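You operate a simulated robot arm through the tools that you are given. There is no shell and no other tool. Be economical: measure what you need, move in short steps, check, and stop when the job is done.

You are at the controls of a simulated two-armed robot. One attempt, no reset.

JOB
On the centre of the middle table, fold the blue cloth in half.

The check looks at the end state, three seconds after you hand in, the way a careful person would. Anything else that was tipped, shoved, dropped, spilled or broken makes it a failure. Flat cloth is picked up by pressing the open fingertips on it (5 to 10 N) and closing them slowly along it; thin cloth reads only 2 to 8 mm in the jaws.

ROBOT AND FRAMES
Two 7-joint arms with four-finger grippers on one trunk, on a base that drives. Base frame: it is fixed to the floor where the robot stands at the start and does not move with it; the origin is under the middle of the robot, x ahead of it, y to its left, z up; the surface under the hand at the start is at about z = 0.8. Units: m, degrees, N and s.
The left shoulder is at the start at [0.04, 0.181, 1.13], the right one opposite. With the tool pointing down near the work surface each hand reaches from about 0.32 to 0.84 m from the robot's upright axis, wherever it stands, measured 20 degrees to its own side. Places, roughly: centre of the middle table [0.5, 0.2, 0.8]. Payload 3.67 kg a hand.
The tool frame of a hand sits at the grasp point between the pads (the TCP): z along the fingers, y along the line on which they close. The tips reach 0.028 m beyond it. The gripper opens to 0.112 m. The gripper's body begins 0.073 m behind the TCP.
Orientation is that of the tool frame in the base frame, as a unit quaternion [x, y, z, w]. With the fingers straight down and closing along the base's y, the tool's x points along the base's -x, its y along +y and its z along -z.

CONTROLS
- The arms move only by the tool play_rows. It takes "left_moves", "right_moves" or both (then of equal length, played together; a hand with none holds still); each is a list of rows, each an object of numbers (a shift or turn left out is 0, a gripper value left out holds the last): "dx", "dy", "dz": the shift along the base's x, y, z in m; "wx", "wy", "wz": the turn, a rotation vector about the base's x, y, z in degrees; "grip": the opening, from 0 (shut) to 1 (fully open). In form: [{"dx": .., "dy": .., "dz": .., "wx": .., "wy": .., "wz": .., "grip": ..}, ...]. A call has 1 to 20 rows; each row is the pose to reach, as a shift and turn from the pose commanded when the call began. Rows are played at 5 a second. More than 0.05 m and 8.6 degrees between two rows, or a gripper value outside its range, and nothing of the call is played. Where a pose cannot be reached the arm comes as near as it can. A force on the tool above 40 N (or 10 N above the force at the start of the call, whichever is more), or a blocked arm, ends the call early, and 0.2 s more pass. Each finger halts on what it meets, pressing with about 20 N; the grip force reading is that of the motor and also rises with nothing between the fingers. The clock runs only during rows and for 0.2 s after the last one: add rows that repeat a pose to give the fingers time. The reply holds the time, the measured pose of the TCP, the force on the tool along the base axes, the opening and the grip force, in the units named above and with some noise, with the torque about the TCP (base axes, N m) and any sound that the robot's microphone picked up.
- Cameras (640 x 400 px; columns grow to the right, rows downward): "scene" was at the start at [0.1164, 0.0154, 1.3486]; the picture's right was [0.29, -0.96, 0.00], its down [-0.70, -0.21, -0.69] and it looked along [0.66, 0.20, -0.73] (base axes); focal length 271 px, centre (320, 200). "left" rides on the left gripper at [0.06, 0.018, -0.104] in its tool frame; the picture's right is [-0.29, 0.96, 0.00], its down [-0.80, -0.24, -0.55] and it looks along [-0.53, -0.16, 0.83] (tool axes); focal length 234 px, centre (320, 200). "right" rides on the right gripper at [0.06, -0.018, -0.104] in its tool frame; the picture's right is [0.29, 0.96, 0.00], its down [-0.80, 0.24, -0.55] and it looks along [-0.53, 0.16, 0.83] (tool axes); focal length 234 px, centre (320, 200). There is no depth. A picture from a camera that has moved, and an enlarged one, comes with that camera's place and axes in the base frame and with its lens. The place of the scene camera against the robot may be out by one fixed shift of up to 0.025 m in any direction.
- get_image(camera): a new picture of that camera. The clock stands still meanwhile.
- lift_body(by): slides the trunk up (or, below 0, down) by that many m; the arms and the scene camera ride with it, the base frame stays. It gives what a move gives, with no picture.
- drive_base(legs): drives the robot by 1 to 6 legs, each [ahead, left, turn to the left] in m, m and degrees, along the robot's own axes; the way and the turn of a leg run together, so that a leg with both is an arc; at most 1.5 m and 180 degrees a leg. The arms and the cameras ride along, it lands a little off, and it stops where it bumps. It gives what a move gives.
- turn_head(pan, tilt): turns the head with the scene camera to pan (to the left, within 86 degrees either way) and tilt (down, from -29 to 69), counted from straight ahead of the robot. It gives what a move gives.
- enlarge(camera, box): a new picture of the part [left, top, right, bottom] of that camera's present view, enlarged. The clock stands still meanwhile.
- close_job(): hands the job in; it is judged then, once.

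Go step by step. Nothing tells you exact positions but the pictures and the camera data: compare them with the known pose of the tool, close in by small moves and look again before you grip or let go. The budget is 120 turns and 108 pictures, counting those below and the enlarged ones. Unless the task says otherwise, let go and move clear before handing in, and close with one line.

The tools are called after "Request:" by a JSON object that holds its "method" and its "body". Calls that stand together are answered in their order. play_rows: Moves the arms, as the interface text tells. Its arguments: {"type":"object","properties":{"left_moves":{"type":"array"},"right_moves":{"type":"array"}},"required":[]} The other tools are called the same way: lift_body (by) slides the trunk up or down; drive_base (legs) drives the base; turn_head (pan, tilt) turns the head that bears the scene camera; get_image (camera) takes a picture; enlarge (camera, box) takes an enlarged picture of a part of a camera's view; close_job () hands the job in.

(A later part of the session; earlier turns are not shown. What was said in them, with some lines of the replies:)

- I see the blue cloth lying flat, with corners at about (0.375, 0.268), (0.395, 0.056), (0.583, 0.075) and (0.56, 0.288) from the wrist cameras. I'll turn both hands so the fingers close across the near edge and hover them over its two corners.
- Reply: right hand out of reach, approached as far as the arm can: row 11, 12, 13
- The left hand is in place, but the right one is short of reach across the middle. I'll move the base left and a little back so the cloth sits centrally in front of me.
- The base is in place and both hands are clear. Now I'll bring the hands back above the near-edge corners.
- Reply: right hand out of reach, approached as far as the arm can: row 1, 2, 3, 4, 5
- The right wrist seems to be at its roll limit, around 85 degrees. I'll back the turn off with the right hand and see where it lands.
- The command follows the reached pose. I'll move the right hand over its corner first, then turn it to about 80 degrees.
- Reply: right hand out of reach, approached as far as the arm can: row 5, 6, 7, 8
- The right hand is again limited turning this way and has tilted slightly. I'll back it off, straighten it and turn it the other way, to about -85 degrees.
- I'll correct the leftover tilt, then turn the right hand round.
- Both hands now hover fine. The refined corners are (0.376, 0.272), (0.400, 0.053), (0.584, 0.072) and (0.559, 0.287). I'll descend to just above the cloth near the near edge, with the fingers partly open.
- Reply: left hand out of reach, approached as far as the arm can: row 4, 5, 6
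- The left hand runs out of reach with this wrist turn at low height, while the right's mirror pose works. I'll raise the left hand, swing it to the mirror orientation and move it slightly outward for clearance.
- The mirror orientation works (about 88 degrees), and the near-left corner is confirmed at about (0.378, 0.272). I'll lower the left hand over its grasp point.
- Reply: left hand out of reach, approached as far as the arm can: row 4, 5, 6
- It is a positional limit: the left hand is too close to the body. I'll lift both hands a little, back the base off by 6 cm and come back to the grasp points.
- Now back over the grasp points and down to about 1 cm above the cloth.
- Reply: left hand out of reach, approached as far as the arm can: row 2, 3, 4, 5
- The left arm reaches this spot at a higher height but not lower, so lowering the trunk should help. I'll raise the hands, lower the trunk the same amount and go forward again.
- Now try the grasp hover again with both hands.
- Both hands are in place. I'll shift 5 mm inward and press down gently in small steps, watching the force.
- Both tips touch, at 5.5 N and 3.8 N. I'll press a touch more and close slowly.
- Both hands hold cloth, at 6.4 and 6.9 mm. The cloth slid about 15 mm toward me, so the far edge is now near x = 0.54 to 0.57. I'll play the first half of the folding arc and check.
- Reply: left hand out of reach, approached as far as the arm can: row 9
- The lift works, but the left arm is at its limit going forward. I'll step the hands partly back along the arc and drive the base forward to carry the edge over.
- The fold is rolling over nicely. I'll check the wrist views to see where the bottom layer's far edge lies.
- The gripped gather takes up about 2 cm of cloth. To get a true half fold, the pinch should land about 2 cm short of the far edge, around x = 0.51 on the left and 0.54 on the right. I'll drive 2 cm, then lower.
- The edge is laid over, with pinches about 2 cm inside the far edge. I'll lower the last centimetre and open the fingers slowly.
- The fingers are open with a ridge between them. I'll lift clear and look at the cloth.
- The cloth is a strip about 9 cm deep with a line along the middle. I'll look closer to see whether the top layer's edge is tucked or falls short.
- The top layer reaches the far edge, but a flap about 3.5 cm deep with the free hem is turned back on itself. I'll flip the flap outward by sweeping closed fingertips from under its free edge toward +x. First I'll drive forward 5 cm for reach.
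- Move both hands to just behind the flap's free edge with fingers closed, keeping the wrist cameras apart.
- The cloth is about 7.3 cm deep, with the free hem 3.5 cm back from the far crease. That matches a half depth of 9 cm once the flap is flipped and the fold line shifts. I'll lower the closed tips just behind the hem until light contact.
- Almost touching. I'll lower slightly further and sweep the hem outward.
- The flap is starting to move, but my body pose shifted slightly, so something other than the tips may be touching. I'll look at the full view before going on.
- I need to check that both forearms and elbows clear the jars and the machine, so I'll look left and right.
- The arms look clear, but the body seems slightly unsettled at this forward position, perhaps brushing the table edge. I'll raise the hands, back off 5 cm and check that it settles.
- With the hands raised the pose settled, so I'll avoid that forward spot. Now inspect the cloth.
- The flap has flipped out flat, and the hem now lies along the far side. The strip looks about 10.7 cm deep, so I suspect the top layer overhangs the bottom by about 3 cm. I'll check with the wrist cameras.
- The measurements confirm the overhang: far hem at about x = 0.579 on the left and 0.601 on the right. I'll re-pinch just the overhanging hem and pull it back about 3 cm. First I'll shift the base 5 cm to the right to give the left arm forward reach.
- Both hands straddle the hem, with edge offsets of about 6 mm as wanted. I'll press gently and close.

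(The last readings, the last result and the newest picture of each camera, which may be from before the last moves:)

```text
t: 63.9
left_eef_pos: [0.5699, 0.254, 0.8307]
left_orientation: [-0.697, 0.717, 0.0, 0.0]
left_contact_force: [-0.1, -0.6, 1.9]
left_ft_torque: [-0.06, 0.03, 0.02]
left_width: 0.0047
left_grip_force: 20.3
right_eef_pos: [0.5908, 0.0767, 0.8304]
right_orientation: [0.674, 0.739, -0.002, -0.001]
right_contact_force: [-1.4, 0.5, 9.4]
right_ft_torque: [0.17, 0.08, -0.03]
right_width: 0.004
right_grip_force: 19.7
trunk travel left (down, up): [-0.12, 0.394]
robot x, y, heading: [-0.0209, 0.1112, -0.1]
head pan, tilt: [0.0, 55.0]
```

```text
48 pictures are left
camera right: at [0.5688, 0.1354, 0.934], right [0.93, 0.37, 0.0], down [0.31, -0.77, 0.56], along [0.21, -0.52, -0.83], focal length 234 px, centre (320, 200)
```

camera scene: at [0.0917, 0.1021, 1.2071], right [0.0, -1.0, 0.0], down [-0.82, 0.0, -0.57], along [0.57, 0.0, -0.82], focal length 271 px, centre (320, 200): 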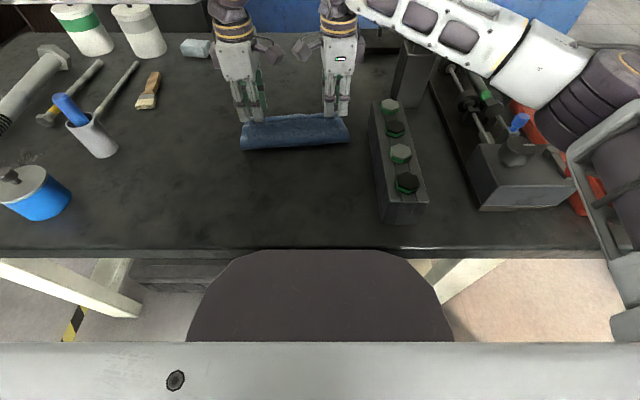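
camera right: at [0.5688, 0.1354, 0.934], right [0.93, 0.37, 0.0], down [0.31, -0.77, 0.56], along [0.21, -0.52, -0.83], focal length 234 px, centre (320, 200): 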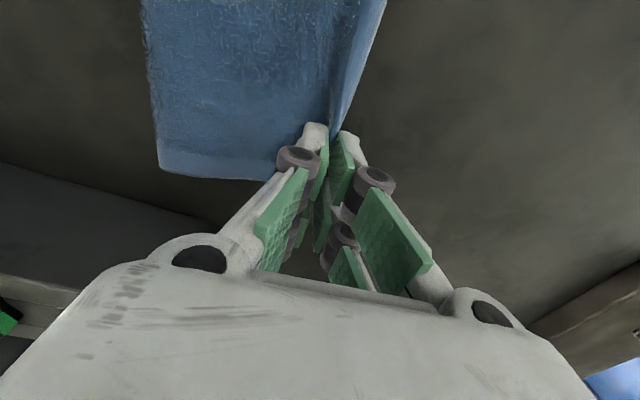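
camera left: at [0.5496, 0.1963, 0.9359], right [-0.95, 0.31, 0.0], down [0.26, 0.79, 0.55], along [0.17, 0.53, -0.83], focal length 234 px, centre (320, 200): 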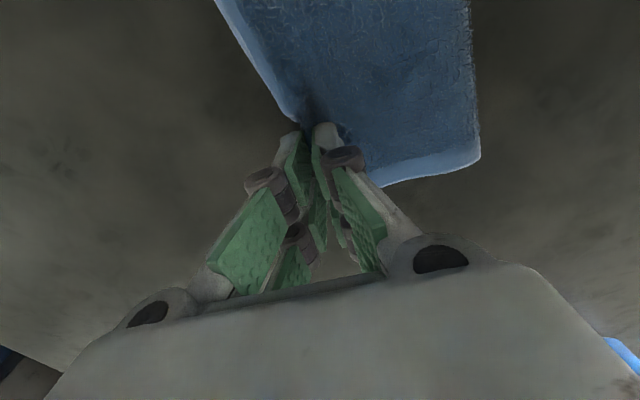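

Both hands have the hem. I'll lift 4.5 cm and draw back 2 cm to see the bottom layer.

Request:
{"method": "play_rows", "body": {"left_moves": [{"dz": 0.01}, {"dx": -0.003, "dz": 0.02}, {"dx": -0.008, "dz": 0.03}, {"dx": -0.014, "dz": 0.04}, {"dx": -0.02, "dz": 0.045}, {"dx": -0.02, "dz": 0.045}], "right_moves": [{"dz": 0.01}, {"dx": -0.003, "dz": 0.02}, {"dx": -0.008, "dz": 0.03}, {"dx": -0.014, "dz": 0.04}, {"dx": -0.02, "dz": 0.045}, {"dx": -0.02, "dz": 0.045}]}}

Request:
{"method": "get_image", "body": {"camera": "left"}}

Request:
{"method": "get_image", "body": {"camera": "right"}}

Request:
{"method": "enlarge", "body": {"camera": "scene", "box": [210, 70, 370, 170]}}

```text
t: 65.3
left_eef_pos: [0.5507, 0.2557, 0.8767]
left_orientation: [-0.698, 0.716, 0.001, 0.0]
left_contact_force: [0.1, -0.5, 0.3]
left_ft_torque: [0.0, 0.02, 0.02]
left_width: 0.0043
left_grip_force: 19.7
right_eef_pos: [0.5716, 0.0785, 0.8736]
right_orientation: [0.674, 0.739, -0.002, -0.001]
right_contact_force: [0.8, 0.7, 0.6]
right_ft_torque: [0.04, 0.04, 0.0]
right_width: 0.004
right_grip_force: 20.2
trunk travel left (down, up): [-0.12, 0.394]
robot x, y, heading: [-0.0212, 0.1106, 0.1]
head pan, tilt: [0.0, 55.0]
```

```text
47 pictures are left
camera left: at [0.5303, 0.1964, 0.9801], right [-0.95, 0.31, 0.0], down [0.26, 0.79, 0.55], along [0.17, 0.53, -0.83], focal length 234 px, centre (320, 200)
```

left: 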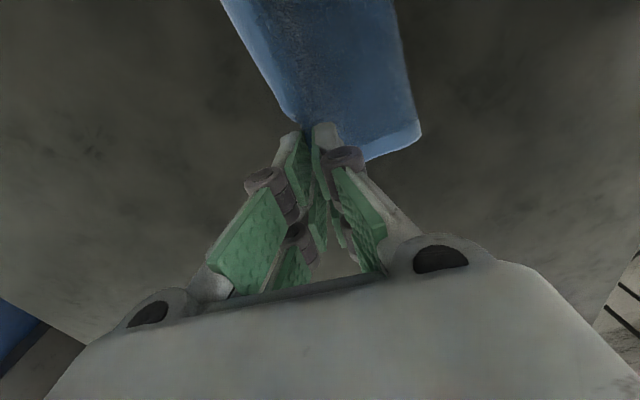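

```text
46 pictures are left
camera right: at [0.5495, 0.1357, 0.9781], right [0.93, 0.37, 0.0], down [0.31, -0.77, 0.56], along [0.2, -0.52, -0.83], focal length 234 px, centre (320, 200)
```

right: 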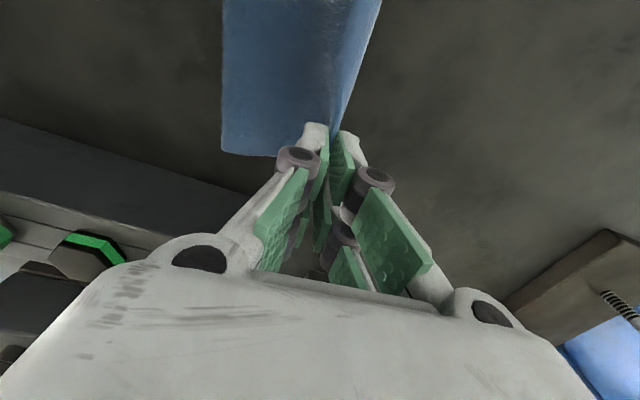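

```text
4.00 times, centred on (290, 120) of scene
camera zoom: at [0.092, 0.1021, 1.207], right [0.0, -1.0, 0.0], down [-0.82, 0.0, -0.57], along [0.57, 0.0, -0.82], focal length 1085 px, centre (440, 520)
```

zoom: 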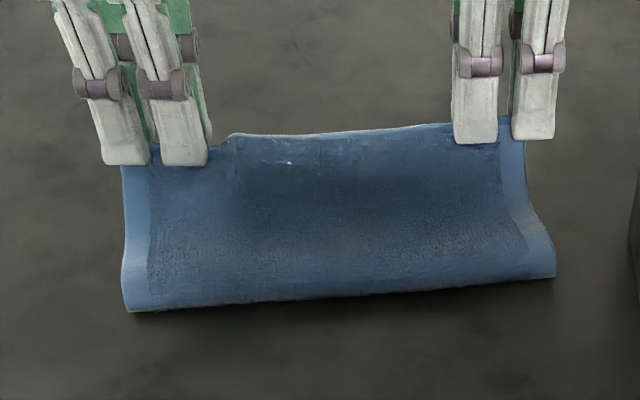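

The bottom layer is still hidden, so I'll draw back another 3 cm.

Request:
{"method": "play_rows", "body": {"left_moves": [{"dx": -0.008, "dz": 0.004}, {"dx": -0.016, "dz": 0.006}, {"dx": -0.024, "dz": 0.006}, {"dx": -0.03, "dz": 0.006}, {"dx": -0.03, "dz": 0.006}], "right_moves": [{"dx": -0.008, "dz": 0.004}, {"dx": -0.016, "dz": 0.006}, {"dx": -0.024, "dz": 0.006}, {"dx": -0.03, "dz": 0.006}, {"dx": -0.03, "dz": 0.006}]}}

Request:
{"method": "get_image", "body": {"camera": "left"}}

Request:
{"method": "get_image", "body": {"camera": "right"}}

Request:
{"method": "enlarge", "body": {"camera": "scene", "box": [210, 70, 370, 170]}}

```text
t: 66.5
left_eef_pos: [0.5195, 0.2554, 0.8812]
left_orientation: [-0.698, 0.716, 0.001, -0.001]
left_contact_force: [-0.4, 0.4, -0.4]
left_ft_torque: [-0.03, -0.03, 0.01]
left_width: 0.0044
left_grip_force: 20.1
right_eef_pos: [0.5423, 0.0783, 0.8801]
right_orientation: [0.675, 0.738, -0.002, -0.001]
right_contact_force: [-0.2, 0.6, 0.0]
right_ft_torque: [-0.01, 0.01, -0.01]
right_width: 0.004
right_grip_force: 19.8
trunk travel left (down, up): [-0.12, 0.394]
robot x, y, heading: [-0.0176, 0.1083, -0.1]
head pan, tilt: [0.0, 55.0]
```

```text
44 pictures are left
camera left: at [0.5001, 0.1966, 0.9861], right [-0.95, 0.31, 0.0], down [0.26, 0.79, 0.55], along [0.17, 0.53, -0.83], focal length 234 px, centre (320, 200)
```

left: 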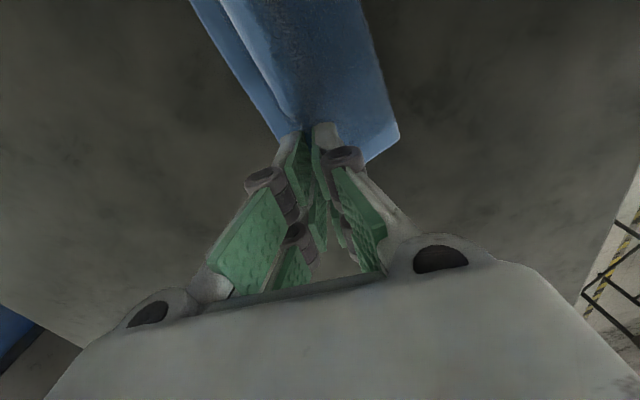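

```text
43 pictures are left
camera right: at [0.5196, 0.1357, 0.984], right [0.93, 0.37, 0.0], down [0.31, -0.77, 0.55], along [0.2, -0.52, -0.83], focal length 234 px, centre (320, 200)
```

right: 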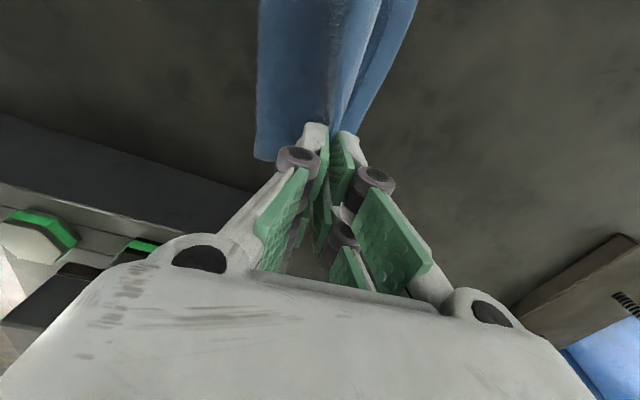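

```text
4.00 times, centred on (290, 120) of scene
camera zoom: at [0.092, 0.1021, 1.207], right [0.0, -1.0, 0.0], down [-0.82, 0.0, -0.57], along [0.57, 0.0, -0.82], focal length 1085 px, centre (440, 520)
```

zoom: 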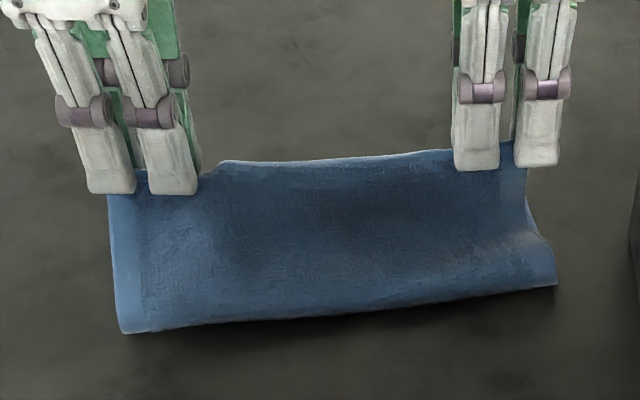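

Now the bottom layer's far edge is visible at about (0.548, 0.255) on the left and (0.570, 0.08) on the right. I'll lay the hem down on it with pinches at x = 0.540 left and 0.562 right.

Request:
{"method": "play_rows", "body": {"left_moves": [{"dx": 0.008, "dz": -0.006}, {"dx": 0.014, "dz": -0.014}, {"dx": 0.019, "dz": -0.023}, {"dx": 0.021, "dz": -0.032}, {"dx": 0.021, "dz": -0.04}, {"dx": 0.021, "dz": -0.045}, {"dx": 0.021, "dz": -0.045}], "right_moves": [{"dx": 0.008, "dz": -0.006}, {"dx": 0.014, "dz": -0.014}, {"dx": 0.019, "dz": -0.023}, {"dx": 0.021, "dz": -0.032}, {"dx": 0.021, "dz": -0.04}, {"dx": 0.021, "dz": -0.045}, {"dx": 0.021, "dz": -0.045}]}}

Request:
{"method": "get_image", "body": {"camera": "left"}}

Request:
{"method": "get_image", "body": {"camera": "right"}}

```text
t: 68.1
left_eef_pos: [0.5406, 0.2553, 0.8356]
left_orientation: [-0.697, 0.717, 0.0, 0.0]
left_contact_force: [-0.1, -0.8, 1.1]
left_ft_torque: [-0.04, 0.02, -0.01]
left_width: 0.0044
left_grip_force: 20.0
right_eef_pos: [0.5649, 0.0776, 0.8344]
right_orientation: [0.674, 0.738, -0.001, 0.0]
right_contact_force: [0.3, 0.1, 2.7]
right_ft_torque: [0.05, 0.02, 0.05]
right_width: 0.0039
right_grip_force: 20.7
trunk travel left (down, up): [-0.12, 0.394]
robot x, y, heading: [-0.0224, 0.109, 0.1]
head pan, tilt: [0.0, 55.0]
```

```text
41 pictures are left
camera left: at [0.5209, 0.1966, 0.9413], right [-0.95, 0.31, 0.0], down [0.26, 0.79, 0.55], along [0.17, 0.53, -0.83], focal length 234 px, centre (320, 200)
```

left: 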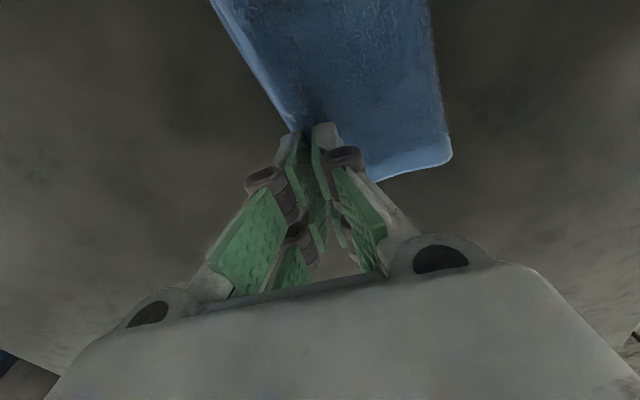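

```text
40 pictures are left
camera right: at [0.5408, 0.1356, 0.9392], right [0.93, 0.37, 0.0], down [0.31, -0.77, 0.56], along [0.21, -0.52, -0.83], focal length 234 px, centre (320, 200)
```

right: 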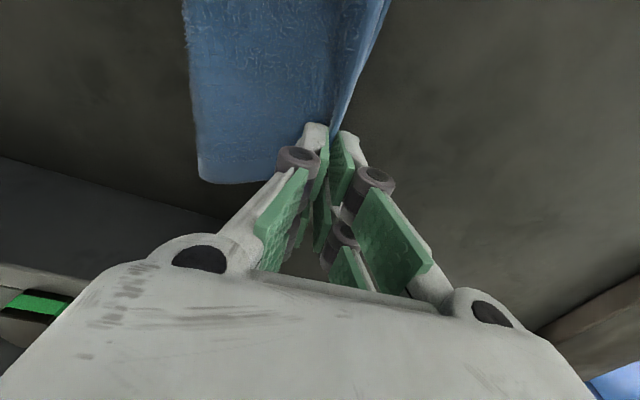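

The edges look aligned. I'll open slowly and lift straight up, then look.

Request:
{"method": "play_rows", "body": {"left_moves": [{"grip": 0.06}, {"grip": 0.1}, {"grip": 0.14}, {"grip": 0.18}, {"grip": 0.2}, {"dz": 0.01}, {"dz": 0.025}, {"dz": 0.05}, {"dz": 0.08}, {"dz": 0.11}], "right_moves": [{"grip": 0.06}, {"grip": 0.1}, {"grip": 0.14}, {"grip": 0.18}, {"grip": 0.2}, {"dz": 0.01}, {"dz": 0.025}, {"dz": 0.05}, {"dz": 0.08}, {"dz": 0.11}]}}

Request:
{"method": "get_image", "body": {"camera": "left"}}

Request:
{"method": "get_image", "body": {"camera": "right"}}

Request:
{"method": "enlarge", "body": {"camera": "scene", "box": [210, 70, 370, 170]}}

```text
t: 70.3
left_eef_pos: [0.5391, 0.2548, 0.9463]
left_orientation: [-0.698, 0.717, 0.0, 0.0]
left_contact_force: [-0.5, -0.9, -0.6]
left_ft_torque: [0.02, -0.05, -0.01]
left_width: 0.0225
left_grip_force: 0.1
right_eef_pos: [0.5613, 0.0777, 0.9446]
right_orientation: [0.674, 0.738, -0.001, 0.0]
right_contact_force: [0.0, 0.0, 0.6]
right_ft_torque: [-0.01, -0.01, 0.04]
right_width: 0.0224
right_grip_force: 0.0
trunk travel left (down, up): [-0.12, 0.394]
robot x, y, heading: [-0.0219, 0.11, -0.1]
head pan, tilt: [0.0, 55.0]
```

```text
39 pictures are left
camera left: at [0.52, 0.1965, 1.0516], right [-0.95, 0.31, 0.0], down [0.26, 0.79, 0.55], along [0.17, 0.53, -0.83], focal length 234 px, centre (320, 200)
```

left: 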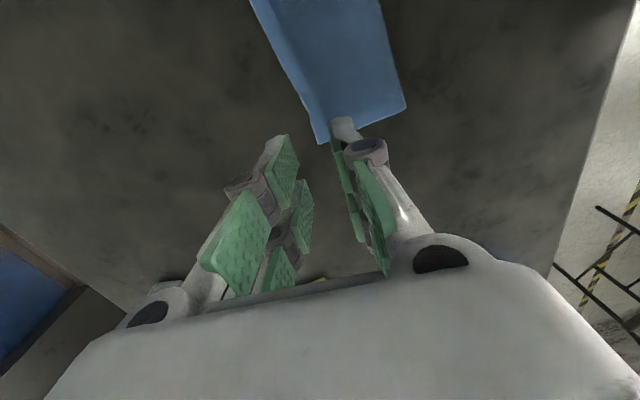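

```text
38 pictures are left
camera right: at [0.5398, 0.1357, 1.0497], right [0.93, 0.37, 0.0], down [0.31, -0.77, 0.56], along [0.21, -0.52, -0.83], focal length 234 px, centre (320, 200)
```

right: 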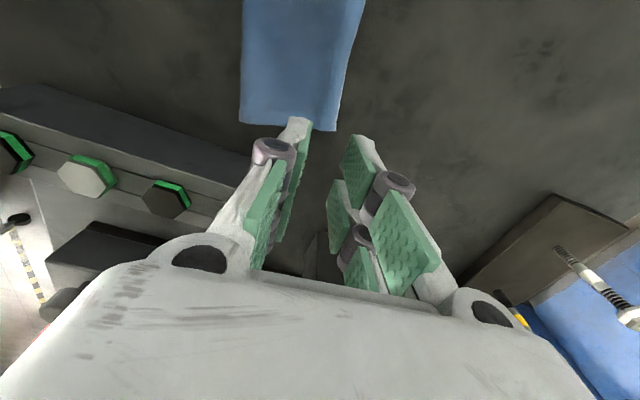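

```text
4.00 times, centred on (290, 120) of scene
camera zoom: at [0.091, 0.1022, 1.2071], right [0.0, -1.0, 0.0], down [-0.82, 0.0, -0.57], along [0.57, 0.0, -0.82], focal length 1085 px, centre (440, 520)
```

zoom: 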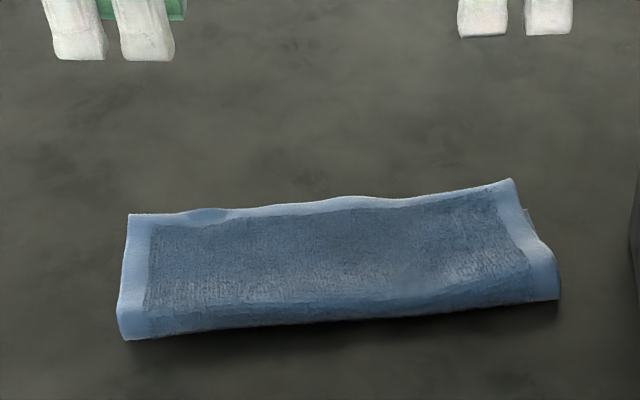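

The cloth now measures about 9.5 cm deep, half its original depth, and the hem meets the bottom layer's edge. I'll move the hands clear and take a final look.

Request:
{"method": "play_rows", "body": {"left_moves": [{"dz": 0.03}, {"dy": 0.03, "dz": 0.05}, {"dy": 0.07, "dz": 0.06}, {"dy": 0.11, "dz": 0.06}, {"dy": 0.14, "dz": 0.06}], "right_moves": [{"dz": 0.03}, {"dx": -0.03, "dz": 0.06}, {"dx": -0.06, "dy": -0.02, "dz": 0.08}, {"dx": -0.08, "dy": -0.05, "dz": 0.08}, {"dx": -0.1, "dy": -0.07, "dz": 0.08}]}}

Request:
{"method": "get_image", "body": {"camera": "scene"}}

Request:
{"method": "enlarge", "body": {"camera": "scene", "box": [220, 95, 370, 170]}}

```text
t: 71.5
left_eef_pos: [0.5403, 0.3953, 1.0067]
left_orientation: [-0.697, 0.718, 0.0, 0.0]
left_contact_force: [0.4, -0.1, 0.0]
left_ft_torque: [-0.02, -0.02, 0.02]
left_width: 0.0222
left_grip_force: 0.1
right_eef_pos: [0.4624, 0.0079, 1.0251]
right_orientation: [0.674, 0.739, -0.002, 0.0]
right_contact_force: [-0.8, 0.3, 1.4]
right_ft_torque: [0.01, 0.0, -0.03]
right_width: 0.0225
right_grip_force: 0.0
trunk travel left (down, up): [-0.12, 0.394]
robot x, y, heading: [-0.0196, 0.1134, 0.1]
head pan, tilt: [0.0, 55.0]
```

```text
36 pictures are left
camera scene: at [0.091, 0.102, 1.2071], right [0.0, -1.0, 0.0], down [-0.82, 0.0, -0.57], along [0.57, 0.0, -0.82], focal length 271 px, centre (320, 200)
```

scene: 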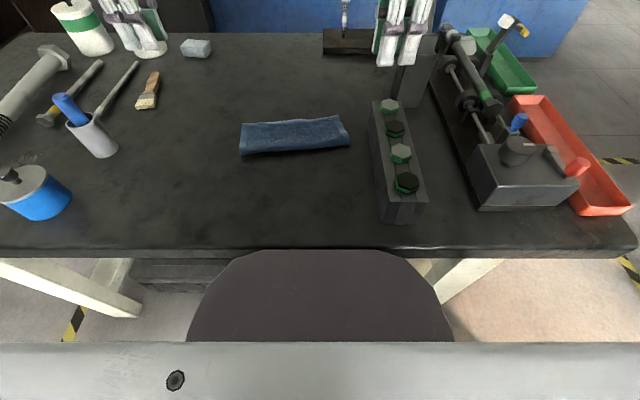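

```text
4.27 times, centred on (295, 132) of scene
camera zoom: at [0.091, 0.102, 1.2071], right [0.0, -1.0, 0.0], down [-0.82, 0.0, -0.57], along [0.57, 0.0, -0.82], focal length 1158 px, centre (427, 488)
```

zoom: 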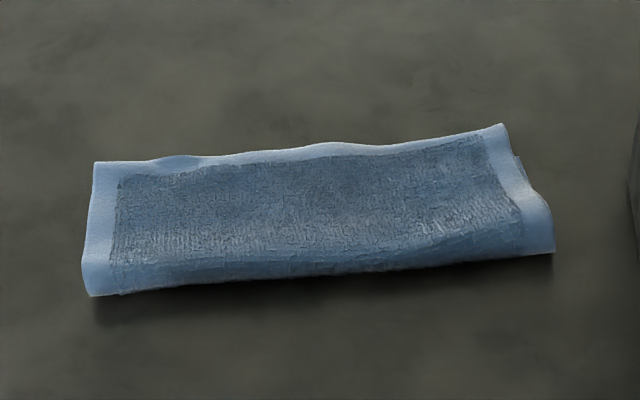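

The cloth lies folded in half, hem to hem with only a few millimetres of the bottom layer showing at one corner. Everything else is where it was and the hands are clear, so I'm handing in.

Request:
{"method": "close_job", "body": {}}

```text
The job is handed in.
```

I folded the blue cloth in half near the centre of the middle table, about 9.5 cm deep with the hems within about 1 cm. The fold still has a slight bulge, both hands are clear, and nothing else on the table looked moved.
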